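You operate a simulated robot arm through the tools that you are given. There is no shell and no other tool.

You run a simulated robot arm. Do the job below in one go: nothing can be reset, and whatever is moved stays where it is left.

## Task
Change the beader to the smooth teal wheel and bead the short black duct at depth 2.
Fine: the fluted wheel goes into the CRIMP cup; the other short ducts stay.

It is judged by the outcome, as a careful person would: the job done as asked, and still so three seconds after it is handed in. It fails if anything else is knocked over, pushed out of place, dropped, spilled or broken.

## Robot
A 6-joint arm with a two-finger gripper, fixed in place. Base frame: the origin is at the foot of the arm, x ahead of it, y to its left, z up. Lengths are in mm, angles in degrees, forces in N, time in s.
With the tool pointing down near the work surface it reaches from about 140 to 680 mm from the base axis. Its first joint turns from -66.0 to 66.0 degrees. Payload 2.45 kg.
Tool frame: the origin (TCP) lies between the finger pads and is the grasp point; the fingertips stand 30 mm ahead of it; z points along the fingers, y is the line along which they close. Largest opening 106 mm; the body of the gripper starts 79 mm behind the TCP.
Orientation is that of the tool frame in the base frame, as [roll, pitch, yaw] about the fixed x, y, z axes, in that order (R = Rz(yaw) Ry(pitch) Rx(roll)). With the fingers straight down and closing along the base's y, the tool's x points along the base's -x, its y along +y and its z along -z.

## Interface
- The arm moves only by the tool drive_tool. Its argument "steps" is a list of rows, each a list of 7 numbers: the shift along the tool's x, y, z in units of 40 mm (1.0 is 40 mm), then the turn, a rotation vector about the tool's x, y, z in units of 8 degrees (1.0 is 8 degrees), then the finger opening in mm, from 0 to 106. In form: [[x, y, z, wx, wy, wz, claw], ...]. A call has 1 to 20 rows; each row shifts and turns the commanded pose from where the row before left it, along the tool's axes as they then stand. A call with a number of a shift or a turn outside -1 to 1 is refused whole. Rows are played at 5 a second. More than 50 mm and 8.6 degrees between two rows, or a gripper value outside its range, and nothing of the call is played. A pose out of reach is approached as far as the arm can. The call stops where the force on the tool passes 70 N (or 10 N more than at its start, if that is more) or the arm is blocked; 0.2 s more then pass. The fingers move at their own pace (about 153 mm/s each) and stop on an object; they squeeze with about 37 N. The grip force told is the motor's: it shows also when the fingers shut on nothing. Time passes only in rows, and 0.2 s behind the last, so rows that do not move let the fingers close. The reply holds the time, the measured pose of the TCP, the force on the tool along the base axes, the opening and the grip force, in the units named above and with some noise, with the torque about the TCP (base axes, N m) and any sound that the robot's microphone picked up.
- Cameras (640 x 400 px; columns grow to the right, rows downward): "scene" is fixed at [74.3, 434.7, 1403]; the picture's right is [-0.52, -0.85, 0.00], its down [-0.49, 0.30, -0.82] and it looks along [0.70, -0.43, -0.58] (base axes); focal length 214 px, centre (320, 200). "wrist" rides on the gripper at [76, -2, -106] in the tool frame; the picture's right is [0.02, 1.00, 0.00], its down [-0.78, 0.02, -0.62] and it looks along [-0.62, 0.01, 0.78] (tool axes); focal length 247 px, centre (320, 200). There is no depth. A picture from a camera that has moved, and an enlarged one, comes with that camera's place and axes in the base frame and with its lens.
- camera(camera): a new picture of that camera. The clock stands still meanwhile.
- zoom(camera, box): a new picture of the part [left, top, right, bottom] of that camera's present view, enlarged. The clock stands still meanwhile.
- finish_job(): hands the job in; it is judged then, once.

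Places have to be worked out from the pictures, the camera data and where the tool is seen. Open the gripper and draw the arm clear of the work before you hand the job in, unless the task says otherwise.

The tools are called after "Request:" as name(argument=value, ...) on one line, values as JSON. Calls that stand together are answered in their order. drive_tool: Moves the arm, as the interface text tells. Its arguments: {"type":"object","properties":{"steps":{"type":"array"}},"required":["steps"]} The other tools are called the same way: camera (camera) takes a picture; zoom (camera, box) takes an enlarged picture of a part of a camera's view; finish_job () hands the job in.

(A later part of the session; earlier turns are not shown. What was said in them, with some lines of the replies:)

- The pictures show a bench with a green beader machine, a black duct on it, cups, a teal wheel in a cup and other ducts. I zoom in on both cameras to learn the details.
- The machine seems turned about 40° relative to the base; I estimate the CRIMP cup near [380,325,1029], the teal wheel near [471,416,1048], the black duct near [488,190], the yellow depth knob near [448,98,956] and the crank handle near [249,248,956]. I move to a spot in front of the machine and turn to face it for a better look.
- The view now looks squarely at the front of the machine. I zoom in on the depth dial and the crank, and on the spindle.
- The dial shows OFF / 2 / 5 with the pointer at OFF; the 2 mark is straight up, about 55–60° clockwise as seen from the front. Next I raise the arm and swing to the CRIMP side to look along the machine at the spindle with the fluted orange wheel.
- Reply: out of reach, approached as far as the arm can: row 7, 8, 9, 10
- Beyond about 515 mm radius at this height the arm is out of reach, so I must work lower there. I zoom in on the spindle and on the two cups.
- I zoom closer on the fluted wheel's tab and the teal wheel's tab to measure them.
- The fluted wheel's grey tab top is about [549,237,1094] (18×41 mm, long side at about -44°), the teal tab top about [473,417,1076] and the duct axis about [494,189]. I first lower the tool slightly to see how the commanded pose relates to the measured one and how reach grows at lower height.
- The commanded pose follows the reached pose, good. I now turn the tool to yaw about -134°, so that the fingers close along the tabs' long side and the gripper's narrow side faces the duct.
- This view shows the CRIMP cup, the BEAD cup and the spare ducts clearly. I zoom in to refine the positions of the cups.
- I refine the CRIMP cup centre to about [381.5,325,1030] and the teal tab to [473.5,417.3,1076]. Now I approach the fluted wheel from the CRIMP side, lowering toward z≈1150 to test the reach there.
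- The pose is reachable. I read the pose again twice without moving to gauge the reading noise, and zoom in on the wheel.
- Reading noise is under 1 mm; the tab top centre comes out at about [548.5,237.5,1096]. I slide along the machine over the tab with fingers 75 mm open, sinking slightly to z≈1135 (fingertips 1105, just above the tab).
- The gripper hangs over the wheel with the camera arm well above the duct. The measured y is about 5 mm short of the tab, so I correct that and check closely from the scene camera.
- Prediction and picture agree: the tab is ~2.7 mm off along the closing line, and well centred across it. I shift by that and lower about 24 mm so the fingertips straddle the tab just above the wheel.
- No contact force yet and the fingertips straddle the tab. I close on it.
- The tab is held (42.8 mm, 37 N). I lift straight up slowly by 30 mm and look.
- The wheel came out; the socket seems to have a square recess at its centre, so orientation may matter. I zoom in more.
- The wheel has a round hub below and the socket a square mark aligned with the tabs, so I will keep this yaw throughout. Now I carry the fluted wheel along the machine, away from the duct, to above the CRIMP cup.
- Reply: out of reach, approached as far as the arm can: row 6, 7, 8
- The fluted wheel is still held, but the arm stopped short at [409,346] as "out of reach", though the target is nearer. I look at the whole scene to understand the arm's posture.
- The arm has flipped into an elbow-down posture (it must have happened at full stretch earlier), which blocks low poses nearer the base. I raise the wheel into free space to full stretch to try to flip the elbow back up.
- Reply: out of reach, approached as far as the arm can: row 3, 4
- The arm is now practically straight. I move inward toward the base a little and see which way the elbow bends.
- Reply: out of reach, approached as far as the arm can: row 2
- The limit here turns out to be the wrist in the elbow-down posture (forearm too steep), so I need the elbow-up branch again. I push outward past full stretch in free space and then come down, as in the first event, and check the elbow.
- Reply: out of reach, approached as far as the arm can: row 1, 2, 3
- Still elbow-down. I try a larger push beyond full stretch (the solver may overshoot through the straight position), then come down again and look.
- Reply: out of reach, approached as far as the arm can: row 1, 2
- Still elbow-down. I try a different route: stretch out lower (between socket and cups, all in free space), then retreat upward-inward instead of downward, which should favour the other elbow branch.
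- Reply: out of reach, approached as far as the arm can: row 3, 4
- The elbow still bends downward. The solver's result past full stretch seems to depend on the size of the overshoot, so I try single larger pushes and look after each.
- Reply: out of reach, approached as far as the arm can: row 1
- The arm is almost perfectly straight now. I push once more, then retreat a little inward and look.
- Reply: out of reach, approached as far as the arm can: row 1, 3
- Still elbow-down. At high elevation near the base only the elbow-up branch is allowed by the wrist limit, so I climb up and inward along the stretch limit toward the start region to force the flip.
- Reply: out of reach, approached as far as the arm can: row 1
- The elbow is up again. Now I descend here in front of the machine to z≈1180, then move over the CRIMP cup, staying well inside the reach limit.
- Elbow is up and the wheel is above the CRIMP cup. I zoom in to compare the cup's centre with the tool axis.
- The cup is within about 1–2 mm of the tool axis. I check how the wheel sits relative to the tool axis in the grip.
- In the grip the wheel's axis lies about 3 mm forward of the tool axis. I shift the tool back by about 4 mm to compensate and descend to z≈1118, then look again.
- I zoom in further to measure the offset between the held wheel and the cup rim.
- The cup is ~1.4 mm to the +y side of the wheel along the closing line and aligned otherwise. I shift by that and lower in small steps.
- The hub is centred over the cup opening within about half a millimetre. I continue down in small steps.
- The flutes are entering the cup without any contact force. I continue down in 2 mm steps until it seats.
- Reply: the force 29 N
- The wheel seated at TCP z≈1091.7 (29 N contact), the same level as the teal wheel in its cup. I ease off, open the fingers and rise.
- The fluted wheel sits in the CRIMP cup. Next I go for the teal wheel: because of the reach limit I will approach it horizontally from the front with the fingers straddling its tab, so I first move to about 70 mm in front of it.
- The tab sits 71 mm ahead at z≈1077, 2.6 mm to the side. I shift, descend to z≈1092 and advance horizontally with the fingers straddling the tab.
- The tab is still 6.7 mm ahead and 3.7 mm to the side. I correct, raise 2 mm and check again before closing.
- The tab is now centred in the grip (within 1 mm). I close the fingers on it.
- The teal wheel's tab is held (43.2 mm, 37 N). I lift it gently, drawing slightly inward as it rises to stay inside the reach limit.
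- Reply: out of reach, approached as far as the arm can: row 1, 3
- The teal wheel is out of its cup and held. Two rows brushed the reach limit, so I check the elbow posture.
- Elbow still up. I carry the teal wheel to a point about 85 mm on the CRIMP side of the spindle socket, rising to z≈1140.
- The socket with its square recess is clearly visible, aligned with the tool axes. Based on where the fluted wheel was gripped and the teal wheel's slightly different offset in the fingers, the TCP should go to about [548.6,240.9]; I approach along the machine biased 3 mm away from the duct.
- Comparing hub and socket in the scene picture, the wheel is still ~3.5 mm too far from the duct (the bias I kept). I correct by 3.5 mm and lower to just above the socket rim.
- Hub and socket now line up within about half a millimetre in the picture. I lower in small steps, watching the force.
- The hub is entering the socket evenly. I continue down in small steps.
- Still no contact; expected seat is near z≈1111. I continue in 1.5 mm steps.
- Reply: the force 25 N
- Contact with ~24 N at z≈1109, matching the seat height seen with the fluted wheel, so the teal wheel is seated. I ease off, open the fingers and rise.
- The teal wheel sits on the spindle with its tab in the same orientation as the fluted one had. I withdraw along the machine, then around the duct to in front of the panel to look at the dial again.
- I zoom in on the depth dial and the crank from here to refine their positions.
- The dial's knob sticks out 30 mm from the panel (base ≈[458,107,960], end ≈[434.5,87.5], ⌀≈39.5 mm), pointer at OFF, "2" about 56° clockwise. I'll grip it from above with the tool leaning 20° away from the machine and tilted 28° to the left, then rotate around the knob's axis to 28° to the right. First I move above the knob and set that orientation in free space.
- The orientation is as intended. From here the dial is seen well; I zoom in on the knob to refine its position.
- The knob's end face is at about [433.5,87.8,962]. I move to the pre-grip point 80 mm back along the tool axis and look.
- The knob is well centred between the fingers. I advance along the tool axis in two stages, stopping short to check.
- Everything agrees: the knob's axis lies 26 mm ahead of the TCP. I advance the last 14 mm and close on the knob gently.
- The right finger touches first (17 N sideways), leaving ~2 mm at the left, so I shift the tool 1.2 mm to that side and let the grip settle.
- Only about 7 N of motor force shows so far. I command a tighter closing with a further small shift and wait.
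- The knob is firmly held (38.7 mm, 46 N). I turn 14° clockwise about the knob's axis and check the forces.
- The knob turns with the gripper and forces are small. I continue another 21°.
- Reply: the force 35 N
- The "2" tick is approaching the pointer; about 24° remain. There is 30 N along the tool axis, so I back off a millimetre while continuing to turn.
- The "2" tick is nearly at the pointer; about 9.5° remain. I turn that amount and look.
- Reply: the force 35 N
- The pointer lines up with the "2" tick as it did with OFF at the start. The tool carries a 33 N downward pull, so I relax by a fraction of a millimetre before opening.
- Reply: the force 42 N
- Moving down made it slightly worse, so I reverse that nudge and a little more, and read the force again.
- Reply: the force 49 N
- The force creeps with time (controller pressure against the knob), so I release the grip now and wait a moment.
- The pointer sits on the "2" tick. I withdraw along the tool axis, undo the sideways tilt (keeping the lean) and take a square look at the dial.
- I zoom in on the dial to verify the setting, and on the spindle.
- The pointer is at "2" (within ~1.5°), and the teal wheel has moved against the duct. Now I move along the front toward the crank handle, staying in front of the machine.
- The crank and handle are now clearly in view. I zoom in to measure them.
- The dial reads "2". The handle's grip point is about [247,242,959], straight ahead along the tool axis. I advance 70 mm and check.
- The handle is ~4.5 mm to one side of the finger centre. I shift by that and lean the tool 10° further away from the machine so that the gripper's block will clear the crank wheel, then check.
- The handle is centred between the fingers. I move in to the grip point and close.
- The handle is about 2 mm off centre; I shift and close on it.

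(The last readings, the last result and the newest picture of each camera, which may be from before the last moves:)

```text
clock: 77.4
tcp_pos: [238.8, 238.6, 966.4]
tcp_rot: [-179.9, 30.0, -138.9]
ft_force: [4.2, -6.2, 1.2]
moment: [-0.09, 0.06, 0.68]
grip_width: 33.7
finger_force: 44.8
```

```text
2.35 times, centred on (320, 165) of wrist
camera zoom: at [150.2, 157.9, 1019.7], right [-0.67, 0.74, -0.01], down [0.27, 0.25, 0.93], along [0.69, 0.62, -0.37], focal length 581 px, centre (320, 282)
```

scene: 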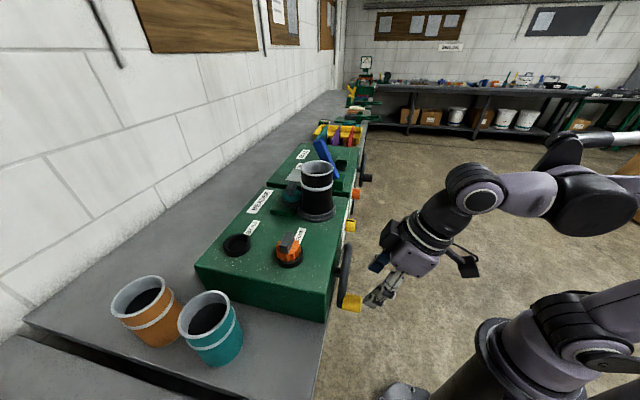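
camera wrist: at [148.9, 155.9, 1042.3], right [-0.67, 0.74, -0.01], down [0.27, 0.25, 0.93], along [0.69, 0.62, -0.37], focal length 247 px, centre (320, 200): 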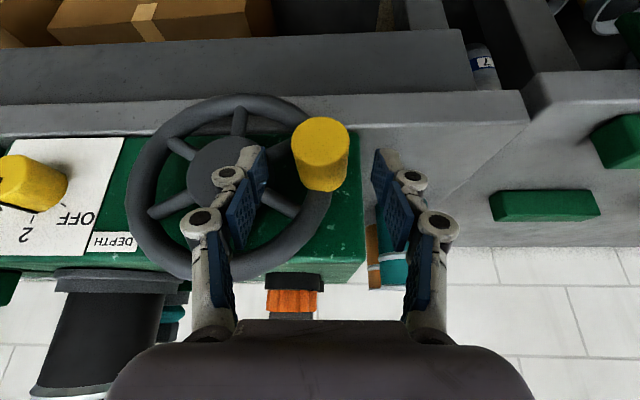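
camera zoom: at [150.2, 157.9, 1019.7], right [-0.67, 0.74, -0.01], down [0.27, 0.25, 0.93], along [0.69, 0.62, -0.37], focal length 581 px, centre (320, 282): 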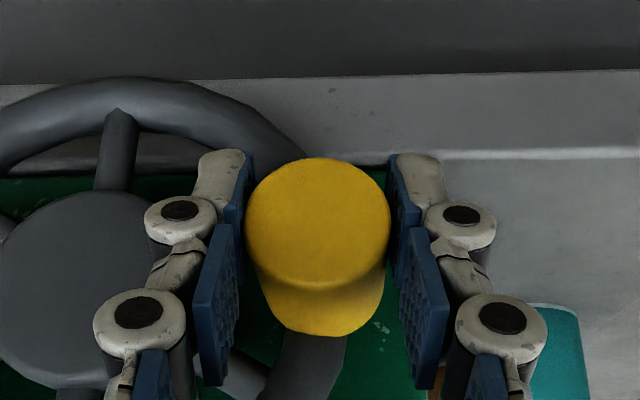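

The handle is gripped firmly (33.7 mm). I start turning clockwise (as seen from the front) by a small arc of about 10° upward and check the forces and the measured path.

Request:
drive_tool(steps=[[-0.0355, -0.001, -0.0614, 0, 0, 0, 26], [-0.0355, -0.004, -0.0614, 0, 0, 0, 26], [-0.035, -0.008, -0.061, 0, 0, 0, 26], [-0.035, -0.011, -0.06, 0, 0, 0, 26], [0, 0, 0, 0, 0, 0, 26]])

Request:
camera(camera="wrist")

Request:
zoom(camera="scene", box=[270, 150, 350, 230])

```text
clock: 78.6
tcp_pos: [239.2, 237.5, 978.9]
tcp_rot: [180.0, 30.2, -139.1]
ft_force: [11.1, -3.2, -10.3]
moment: [0.18, 0.34, 0.9]
grip_width: 33.4
finger_force: 46.0
```

```text
taken
camera wrist: at [150.6, 157.3, 1031.6], right [-0.67, 0.74, -0.01], down [0.27, 0.25, 0.93], along [0.69, 0.62, -0.37], focal length 247 px, centre (320, 200)
```

wrist: 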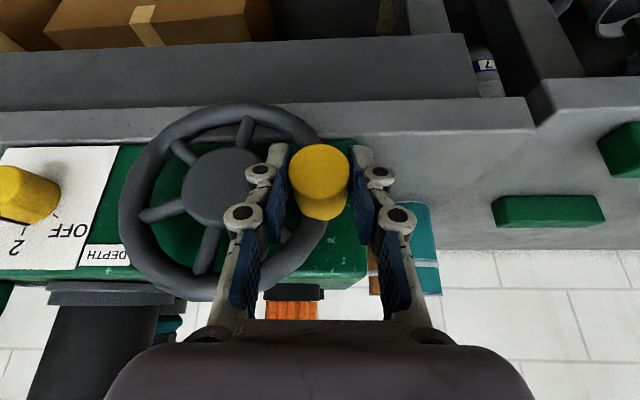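

```text
5.00 times, centred on (310, 190) of scene
camera zoom: at [74.7, 434.8, 1403.0], right [-0.52, -0.85, 0.0], down [-0.49, 0.3, -0.82], along [0.7, -0.43, -0.58], focal length 1072 px, centre (370, 250)
```

zoom: 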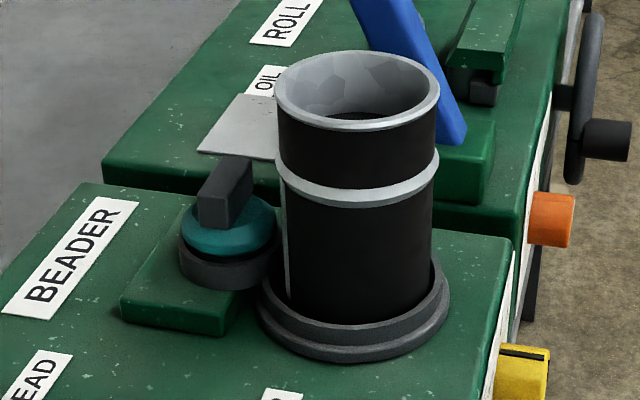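

The crank turns and the forces are small (~15 N). I continue along the arc by about 20°.

Request:
drive_tool(steps=[[-0.0556, -0.0425, -0.0963, 0, 0, 0, 26], [-0.0545, -0.0375, -0.0944, 0, 0, 0, 26], [-0.053, -0.045, -0.0918, 0, 0, 0, 26], [-0.0513, -0.052, -0.0888, 0, 0, 0, 26], [-0.0494, -0.059, -0.0855, 0, 0, 0, 26], [0, 0, 0, 0, 0, 0, 26]])

Request:
zoom(camera="wrist", box=[90, 60, 390, 300])

```text
clock: 80.0
tcp_pos: [243.5, 233.9, 1000.5]
tcp_rot: [179.2, 29.9, -139.2]
ft_force: [-27.9, 16.7, 4.8]
moment: [0.19, 0.87, 1.41]
grip_width: 33.6
finger_force: 44.7
```

```text
1.67 times, centred on (240, 180) of wrist
camera zoom: at [154.9, 153.1, 1053.2], right [-0.67, 0.74, 0.0], down [0.27, 0.25, 0.93], along [0.69, 0.62, -0.37], focal length 412 px, centre (453, 233)
```

zoom: 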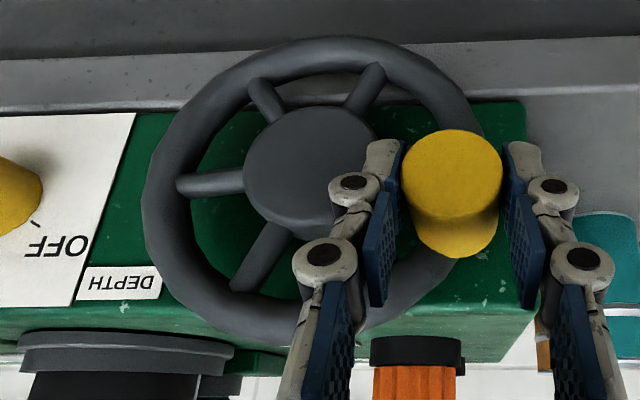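

The crank has turned about 30°; a 31 N outward push shows I was cutting inside the circle slightly. From the measured points I fit the handle's start at −4°, radius ≈66 mm, and continue with a corrected arc of 24°.

Request:
drive_tool(steps=[[-0.0509, -0.024, -0.0881, 0, 0, 0, 26], [-0.0489, -0.061, -0.0847, 0, 0, 0, 26], [-0.0466, -0.068, -0.0808, 0, 0, 0, 26], [-0.044, -0.074, -0.0762, 0, 0, 0, 26], [-0.0414, -0.08, -0.0717, 0, 0, 0, 26], [-0.0385, -0.086, -0.0667, 0, 0, 0, 26], [0, 0, 0, 0, 0, 0, 26]])

Request:
zoom(camera="wrist", box=[90, 60, 390, 300])

```text
clock: 81.6
tcp_pos: [252.7, 221.7, 1021.3]
tcp_rot: [179.1, 30.3, -139.3]
ft_force: [-16.8, 31.9, 21.2]
moment: [0.95, 0.46, 1.49]
grip_width: 34.0
finger_force: 44.8
```

```text
1.67 times, centred on (240, 180) of wrist
camera zoom: at [165.2, 141.8, 1074.7], right [-0.67, 0.74, 0.0], down [0.27, 0.24, 0.93], along [0.69, 0.63, -0.36], focal length 412 px, centre (453, 233)
```

zoom: 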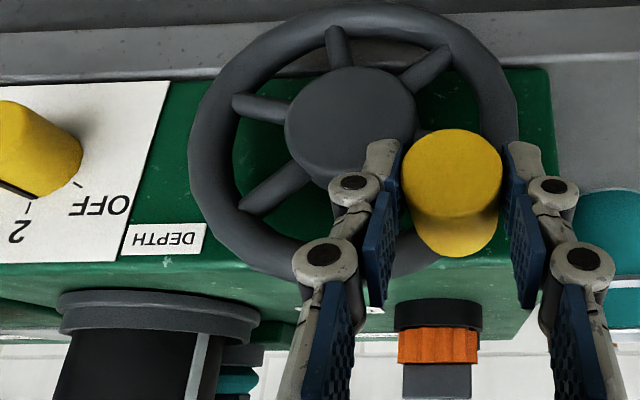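

The measured points fit a circle of radius ≈69 mm well, and the seam of the duct is visibly moving. I continue with absolute targets on that circle, up to near the top (≈88°).

Request:
drive_tool(steps=[[-0.061, -0.011, -0.106, 0, 0, 0, 26], [-0.0356, -0.098, -0.0617, 0, 0, 0, 26], [-0.0319, -0.1025, -0.0552, 0, 0, 0, 26], [-0.0288, -0.106, -0.0498, 0, 0, 0, 26], [-0.025, -0.11, -0.0433, 0, 0, 0, 26], [-0.02, -0.115, -0.0346, 0, 0, 0, 26], [-0.0163, -0.115, -0.0281, 0, 0, 0, 26], [-0.0125, -0.12, -0.0217, 0, 0, 0, 26], [-0.0088, -0.12, -0.0152, 0, 0, 0, 26], [-0.005, -0.12, -0.0087, 0, 0, 0, 26]])

Request:
zoom(camera="wrist", box=[90, 60, 390, 300])

Request:
zoom(camera="scene", box=[270, 150, 370, 250])

```text
clock: 83.8
tcp_pos: [281.9, 188.9, 1042.2]
tcp_rot: [179.9, 30.0, -139.2]
ft_force: [-10.3, 7.7, -0.1]
moment: [0.84, 0.36, 0.98]
grip_width: 33.6
finger_force: 44.7
```

```text
1.67 times, centred on (240, 180) of wrist
camera zoom: at [193.2, 109.1, 1094.1], right [-0.67, 0.74, -0.01], down [0.27, 0.25, 0.93], along [0.69, 0.62, -0.37], focal length 412 px, centre (453, 233)
```

zoom: 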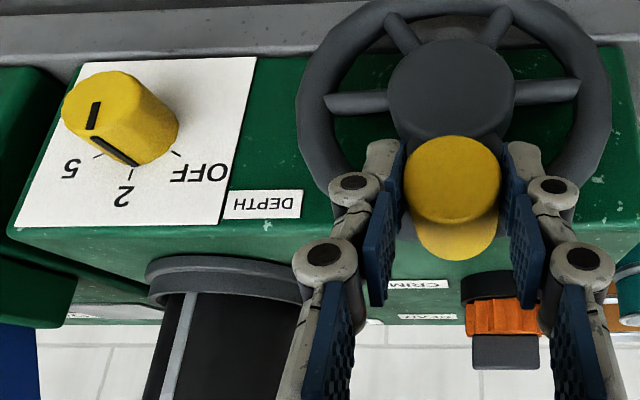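

```text
4.00 times, centred on (320, 200) of scene
camera zoom: at [74.0, 434.9, 1403.0], right [-0.52, -0.85, 0.0], down [-0.49, 0.3, -0.82], along [0.7, -0.43, -0.58], focal length 858 px, centre (320, 200)
```

zoom: 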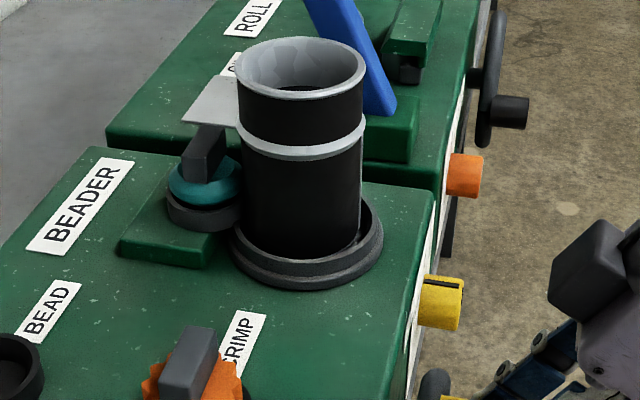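

The handle is at the top now and the duct has rotated visibly, with only ~13 N on the tool. I carry on over the top and down the right side in 5° rows.

Request:
drive_tool(steps=[[0.001, -0.15, 0.002, 0, 0, 0, 26], [0.0075, -0.15, 0.013, 0, 0, 0, 26], [0.0138, -0.15, 0.0238, 0, 0, 0, 26], [0.02, -0.145, 0.0346, 0, 0, 0, 26], [0.0263, -0.1425, 0.0455, 0, 0, 0, 26], [0.0325, -0.135, 0.0563, 0, 0, 0, 26], [0.0388, -0.13, 0.0671, 0, 0, 0, 26], [0.0438, -0.125, 0.0758, 0, 0, 0, 26], [0.0488, -0.115, 0.0844, 0, 0, 0, 26], [0.0538, -0.105, 0.0931, 0, 0, 0, 26]])

Request:
zoom(camera="wrist", box=[90, 60, 490, 330])

Request:
zoom(camera="scene", box=[270, 150, 370, 250])

```text
clock: 86.0
tcp_pos: [318.8, 148.3, 1017.2]
tcp_rot: [179.7, 30.3, -139.2]
ft_force: [0.5, 22.6, 3.2]
moment: [1.03, 0.14, 1.05]
grip_width: 33.7
finger_force: 44.6
```

```text
1.48 times, centred on (290, 195) of wrist
camera zoom: at [228.8, 68.4, 1070.3], right [-0.67, 0.74, -0.01], down [0.27, 0.25, 0.93], along [0.69, 0.62, -0.36], focal length 366 px, centre (364, 207)
```

zoom: 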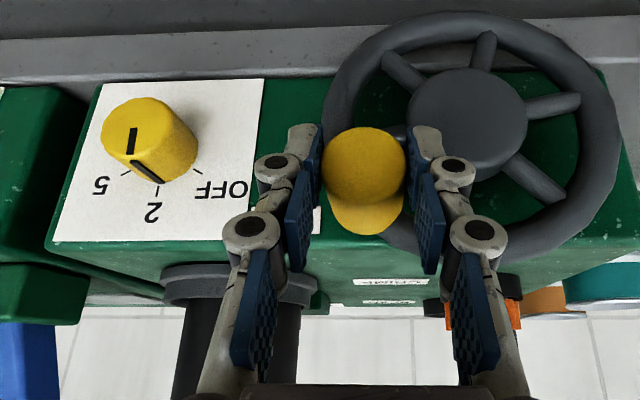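

```text
4.00 times, centred on (320, 200) of scene
camera zoom: at [74.3, 435.4, 1402.8], right [-0.52, -0.85, 0.0], down [-0.49, 0.3, -0.82], along [0.7, -0.43, -0.58], focal length 858 px, centre (320, 200)
```

zoom: 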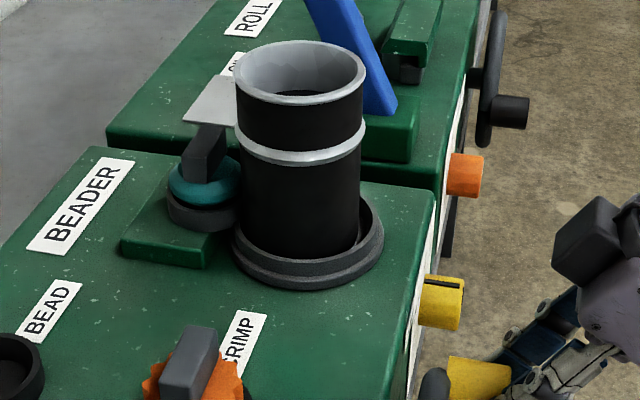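

The fit is excellent (measured and predicted positions agree within a millimetre). I check the duct closely, since its gap to the stand ring looks different.

Request:
zoom(camera="scene", box=[305, 155, 375, 225])

Request:
zoom(camera="wrist", box=[180, 220, 320, 350])

```text
5.71 times, centred on (340, 190) of scene
camera zoom: at [74.3, 435.4, 1402.8], right [-0.52, -0.85, 0.0], down [-0.49, 0.3, -0.82], along [0.7, -0.43, -0.58], focal length 1226 px, centre (206, 257)
```

zoom: 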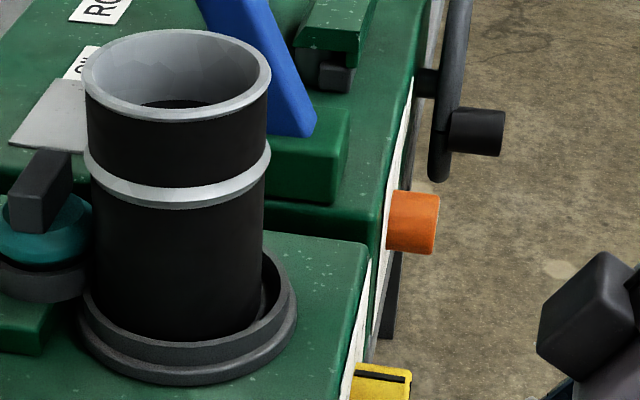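

```text
3.08 times, centred on (250, 285) of wrist
camera zoom: at [228.8, 68.4, 1070.3], right [-0.67, 0.74, -0.01], down [0.27, 0.25, 0.93], along [0.69, 0.62, -0.36], focal length 760 px, centre (535, -62)
```

zoom: 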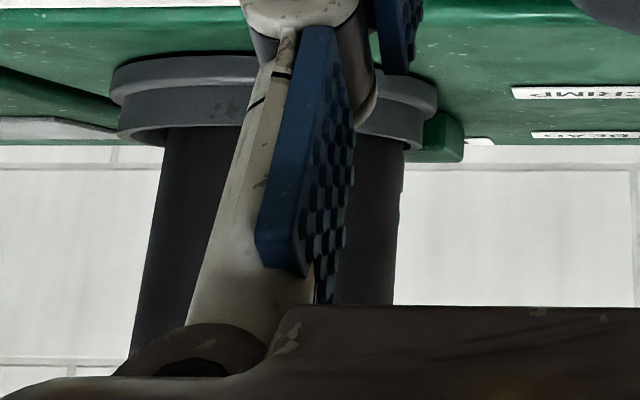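

The duct turns freely in its stand. I continue down the right side to about 3 o'clock.

Request:
drive_tool(steps=[[0.0588, -0.095, 0.1018, 0, 0, 0, 26], [0.0625, -0.0875, 0.1083, 0, 0, 0, 26], [0.065, -0.0725, 0.1126, 0, 0, 0, 26], [0.0688, -0.065, 0.1191, 0, 0, 0, 26], [0.0713, -0.05, 0.1234, 0, 0, 0, 26], [0.0738, -0.0375, 0.1277, 0, 0, 0, 26], [0.075, -0.025, 0.1299, 0, 0, 0, 26], [0.075, -0.0125, 0.1299, 0, 0, 0, 26]])

Request:
camera(camera="wrist")

Request:
camera(camera="scene")

```text
clock: 87.8
tcp_pos: [328.0, 135.3, 973.0]
tcp_rot: [179.4, 30.3, -139.3]
ft_force: [-15.7, 19.6, 11.5]
moment: [0.87, 0.47, 0.78]
grip_width: 32.9
finger_force: 45.3
```

```text
taken
camera wrist: at [239.4, 54.9, 1026.5], right [-0.67, 0.74, 0.0], down [0.27, 0.25, 0.93], along [0.69, 0.62, -0.36], focal length 247 px, centre (320, 200)
```

wrist: 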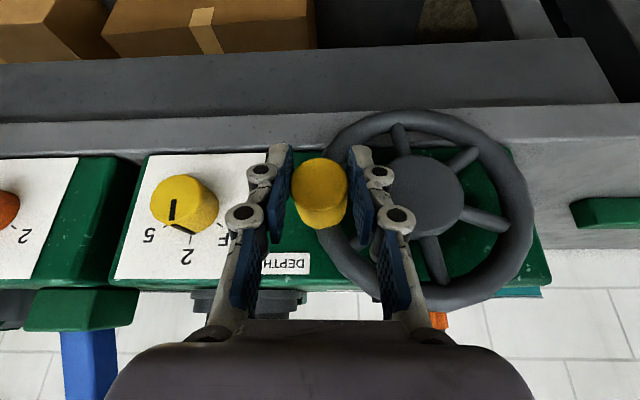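

```text
taken
```

scene: 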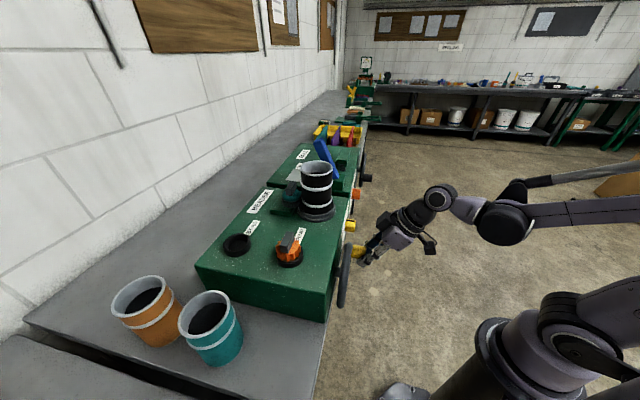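

Half a turn is done. A new line seems to show low on the duct, so I zoom in on it.

Request:
zoom(camera="scene", box=[280, 150, 350, 225])

```text
5.33 times, centred on (315, 188) of scene
camera zoom: at [73.8, 435.2, 1402.9], right [-0.52, -0.85, 0.0], down [-0.49, 0.3, -0.82], along [0.7, -0.43, -0.58], focal length 1144 px, centre (347, 267)
```

zoom: 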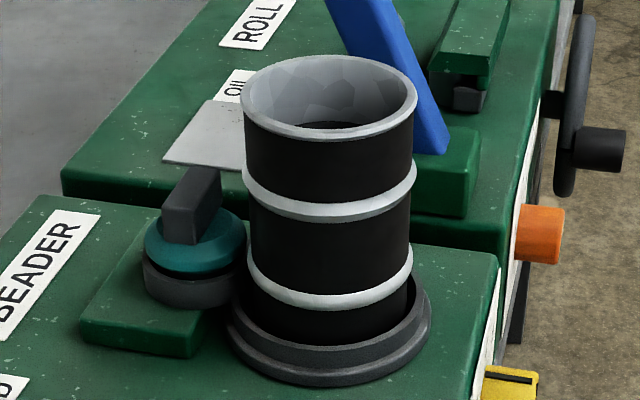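

A new bead ring has formed low on the black duct at the teal wheel's height: the beading is done after this half turn. I release the handle and back away along the tool axis.

Request:
drive_tool(steps=[[0, 0, 0, 0, 0, 0, 45], [0, 0, 0, 0, 0, 0, 60], [0, 0, 0, 0, 0, 0, 60], [0, 0, -0.4, 0, 0, 0, 60], [0, 0, -0.8, 0, 0, 0, 60], [0, 0, -0.8, 0, 0, 0, 60], [0, 0, -0.8, 0, 0, 0, 60], [0, 0, 0, 0, 0, 0, 60]])

Request:
camera(camera="wrist")

Request:
zoom(camera="scene", box=[280, 150, 350, 225])

Request:
camera(camera="scene")

```text
clock: 89.6
tcp_pos: [288.6, 97.2, 1067.0]
tcp_rot: [179.9, 29.8, -139.1]
ft_force: [-0.2, 0.0, -0.7]
moment: [0.04, -0.03, -0.01]
grip_width: 60.0
finger_force: 0.0
```

```text
taken
camera wrist: at [198.9, 17.3, 1119.2], right [-0.67, 0.74, -0.01], down [0.27, 0.25, 0.93], along [0.69, 0.62, -0.37], focal length 247 px, centre (320, 200)
```

wrist: 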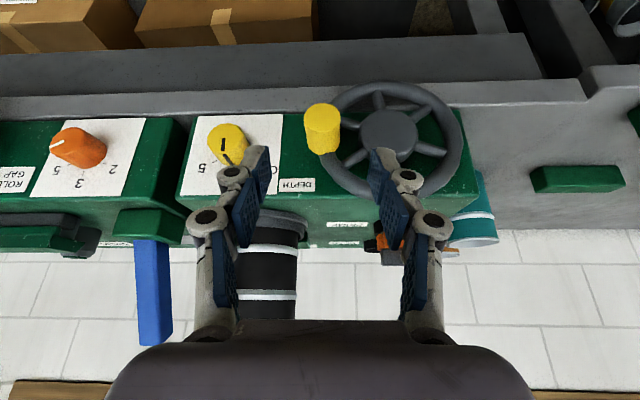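

```text
5.33 times, centred on (315, 188) of scene
camera zoom: at [74.3, 434.7, 1403.0], right [-0.52, -0.85, 0.0], down [-0.49, 0.3, -0.82], along [0.7, -0.43, -0.58], focal length 1144 px, centre (347, 267)
```

zoom: 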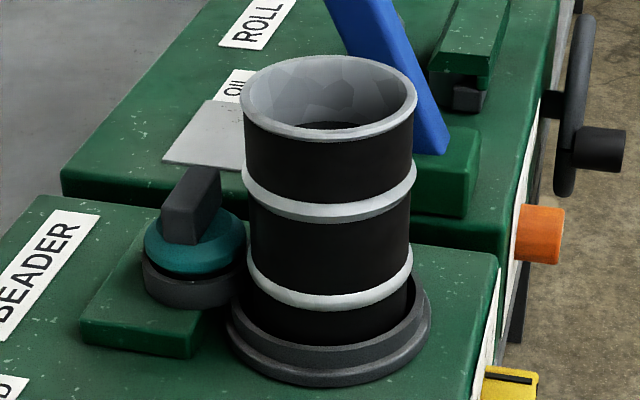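

```text
taken
```

scene: 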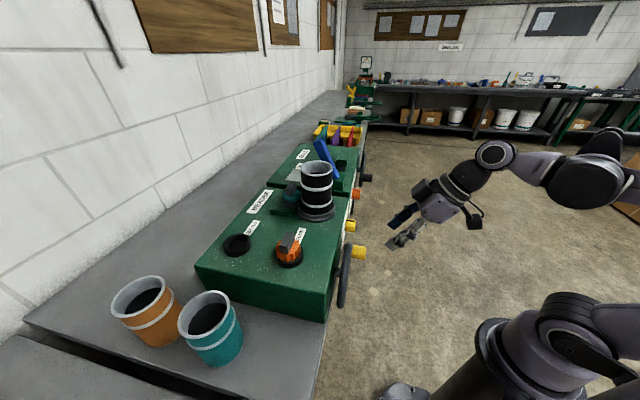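

The handle stays where I left it and nothing else has moved. I zoom in on the duct's front, the dial and the spindle to verify the results.

Request:
zoom(camera="wrist", box=[190, 110, 330, 320])

Request:
zoom(camera="wrist", box=[180, 105, 300, 205])

Request:
zoom(camera="scene", box=[210, 180, 310, 280])

```text
1.90 times, centred on (260, 215) of wrist
camera zoom: at [198.9, 17.3, 1119.2], right [-0.67, 0.74, -0.01], down [0.27, 0.25, 0.93], along [0.69, 0.62, -0.37], focal length 470 px, centre (434, 171)
```

zoom: 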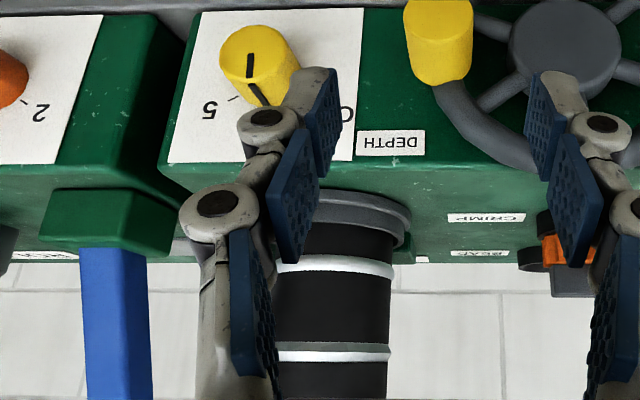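

```text
4.00 times, centred on (240, 155) of wrist
camera zoom: at [198.9, 17.3, 1119.2], right [-0.67, 0.74, -0.01], down [0.27, 0.25, 0.93], along [0.69, 0.62, -0.37], focal length 988 px, centre (640, 380)
```

zoom: 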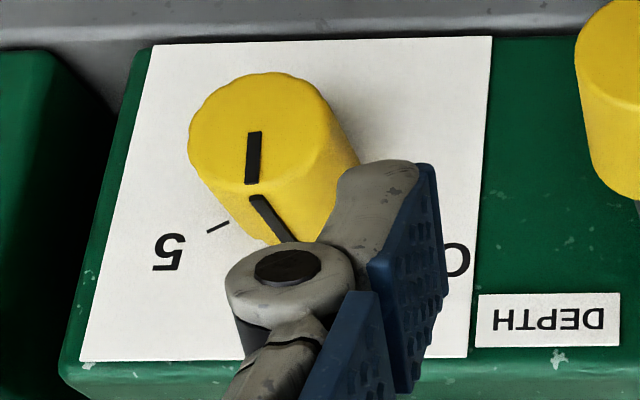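

```text
4.00 times, centred on (260, 230) of scene
camera zoom: at [74.3, 434.7, 1403.0], right [-0.52, -0.85, 0.0], down [-0.49, 0.3, -0.82], along [0.7, -0.43, -0.58], focal length 858 px, centre (560, 80)
```

zoom: 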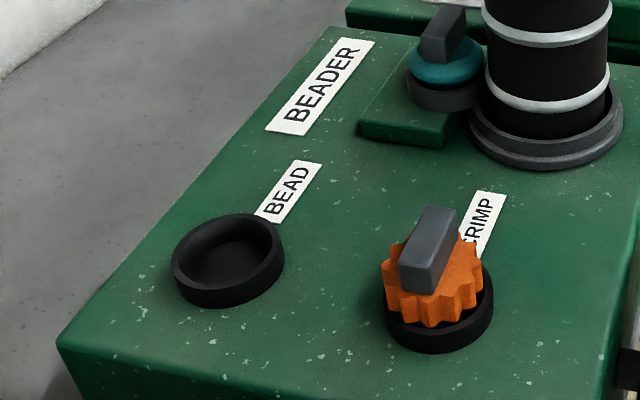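

The bead goes round the front too, the dial is at 2, the teal wheel is on the spindle and the fluted wheel is in the CRIMP cup. I raise the arm clear and straighten the tool.

Request:
drive_tool(steps=[[-0.4, 0, -0.8, 0, 0, 0, 80], [-0.45, 0, -0.8, 0, 0, 0, 106], [-0.45, 0, -0.8, 0, 0, 0, 106], [-0.45, 0, -0.8, 0, 0, 0, 106], [0, 0, 0, 0, 0.94, 0, 106], [0, 0, 0, 0, 0.94, 0, 106], [0, 0, 0, 0, 0.94, 0, 106], [0, 0, 0, 0, 0.93, 0, 106], [0, 0, 0, 0, 0, 0, 106]])

Request:
camera(camera="scene")

Request:
camera(camera="wrist")

Request:
zoom(camera="scene", box=[190, 140, 390, 330])

```text
clock: 91.6
tcp_pos: [284.7, 95.5, 1215.1]
tcp_rot: [180.0, 0.0, -139.1]
ft_force: [0.6, -0.4, -0.2]
moment: [0.01, -0.01, 0.0]
grip_width: 105.9
finger_force: 0.0
```

```text
taken
```

scene: 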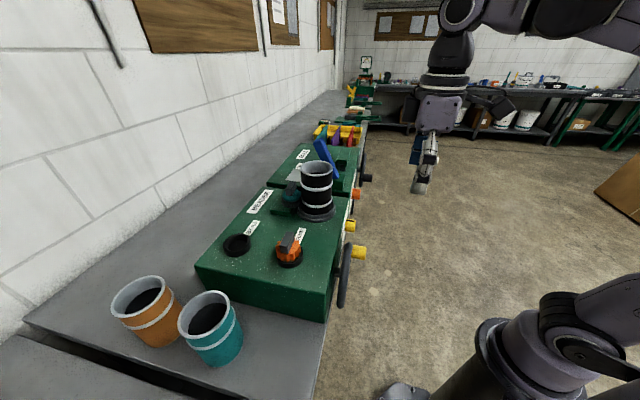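

```text
taken
camera wrist: at [227.6, 43.9, 1321.5], right [-0.67, 0.74, 0.0], down [0.58, 0.53, 0.62], along [0.46, 0.42, -0.78], focal length 247 px, centre (320, 200)
```

wrist: 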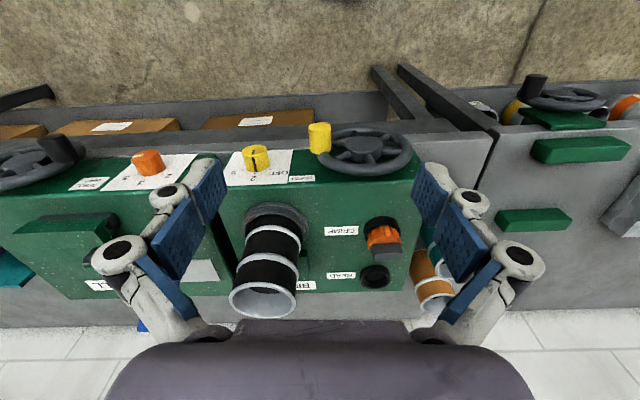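

```text
2.11 times, centred on (290, 235) of scene
camera zoom: at [74.3, 434.8, 1403.0], right [-0.52, -0.85, 0.0], down [-0.49, 0.3, -0.82], along [0.7, -0.43, -0.58], focal length 452 px, centre (383, 126)
```

zoom: 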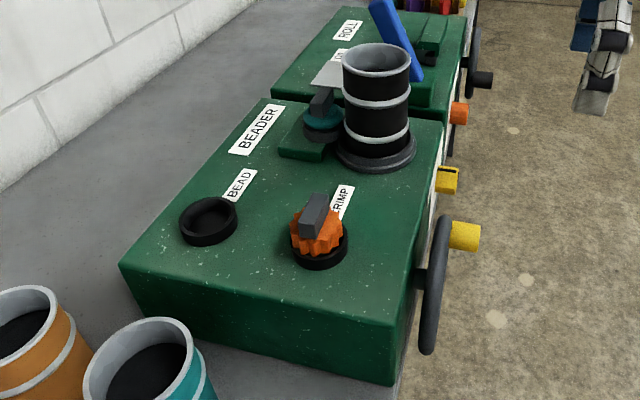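

Everything looks right; one last look at the dial and duct from here before handing in.

Request:
zoom(camera="wrist", box=[215, 130, 315, 195])

Request:
zoom(camera="wrist", box=[220, 190, 420, 325])

```text
6.15 times, centred on (265, 162) of wrist
camera zoom: at [227.6, 43.9, 1321.5], right [-0.67, 0.74, 0.0], down [0.58, 0.53, 0.62], along [0.46, 0.42, -0.78], focal length 1520 px, centre (658, 431)
```

zoom: 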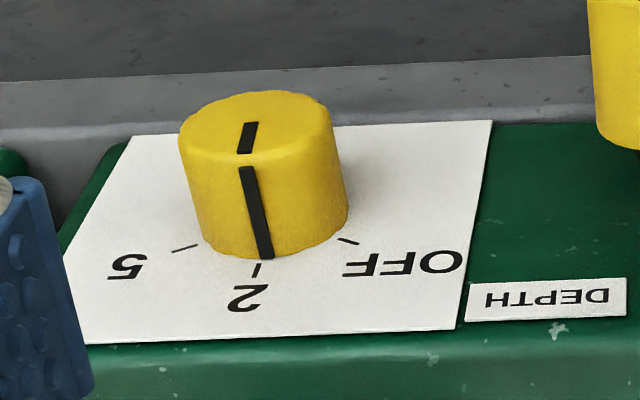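

```text
2.96 times, centred on (320, 258) of wrist
camera zoom: at [227.6, 43.9, 1321.5], right [-0.67, 0.74, 0.0], down [0.58, 0.53, 0.62], along [0.46, 0.42, -0.78], focal length 732 px, centre (320, 30)
```

zoom: 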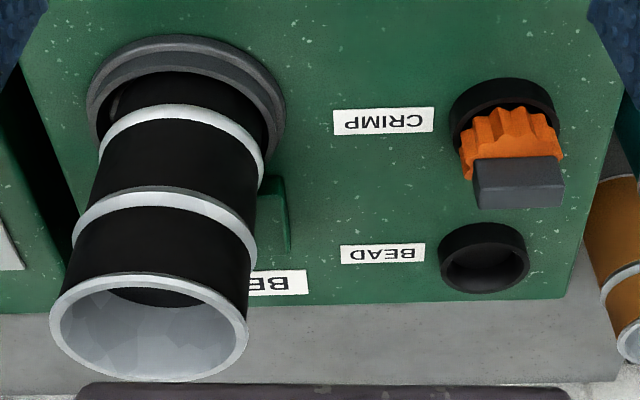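

The dial points at 2 and the new bead runs around the black duct. The teal wheel is on the spindle, the fluted wheel is in the CRIMP cup, and the other ducts are untouched. The gripper is open and the arm is clear, so I hand the job in.

Request:
finish_job()

```text
The job is handed in.
```

I changed the beader to the smooth teal wheel and beaded the short black duct with the dial at depth 2.

- **Wheels:** the fluted wheel now sits in the CRIMP cup, and the teal wheel is seated on the spindle. The BEAD cup is empty.
- **Bead:** a new bead appeared low on the duct after about half a turn of the crank, so I stopped there. From both cameras it looks complete all round. I did not go on to a full turn.
- **As left:** the dial is still at 2 and the crank handle is on the right-hand side. The black duct is still in its stand, though the wheel may have shifted it a few millimetres in the ring.
- **Everything else:** the orange and teal ducts were not touched, and I saw nothing else moved. The gripper is open and the arm is clear of the machine.
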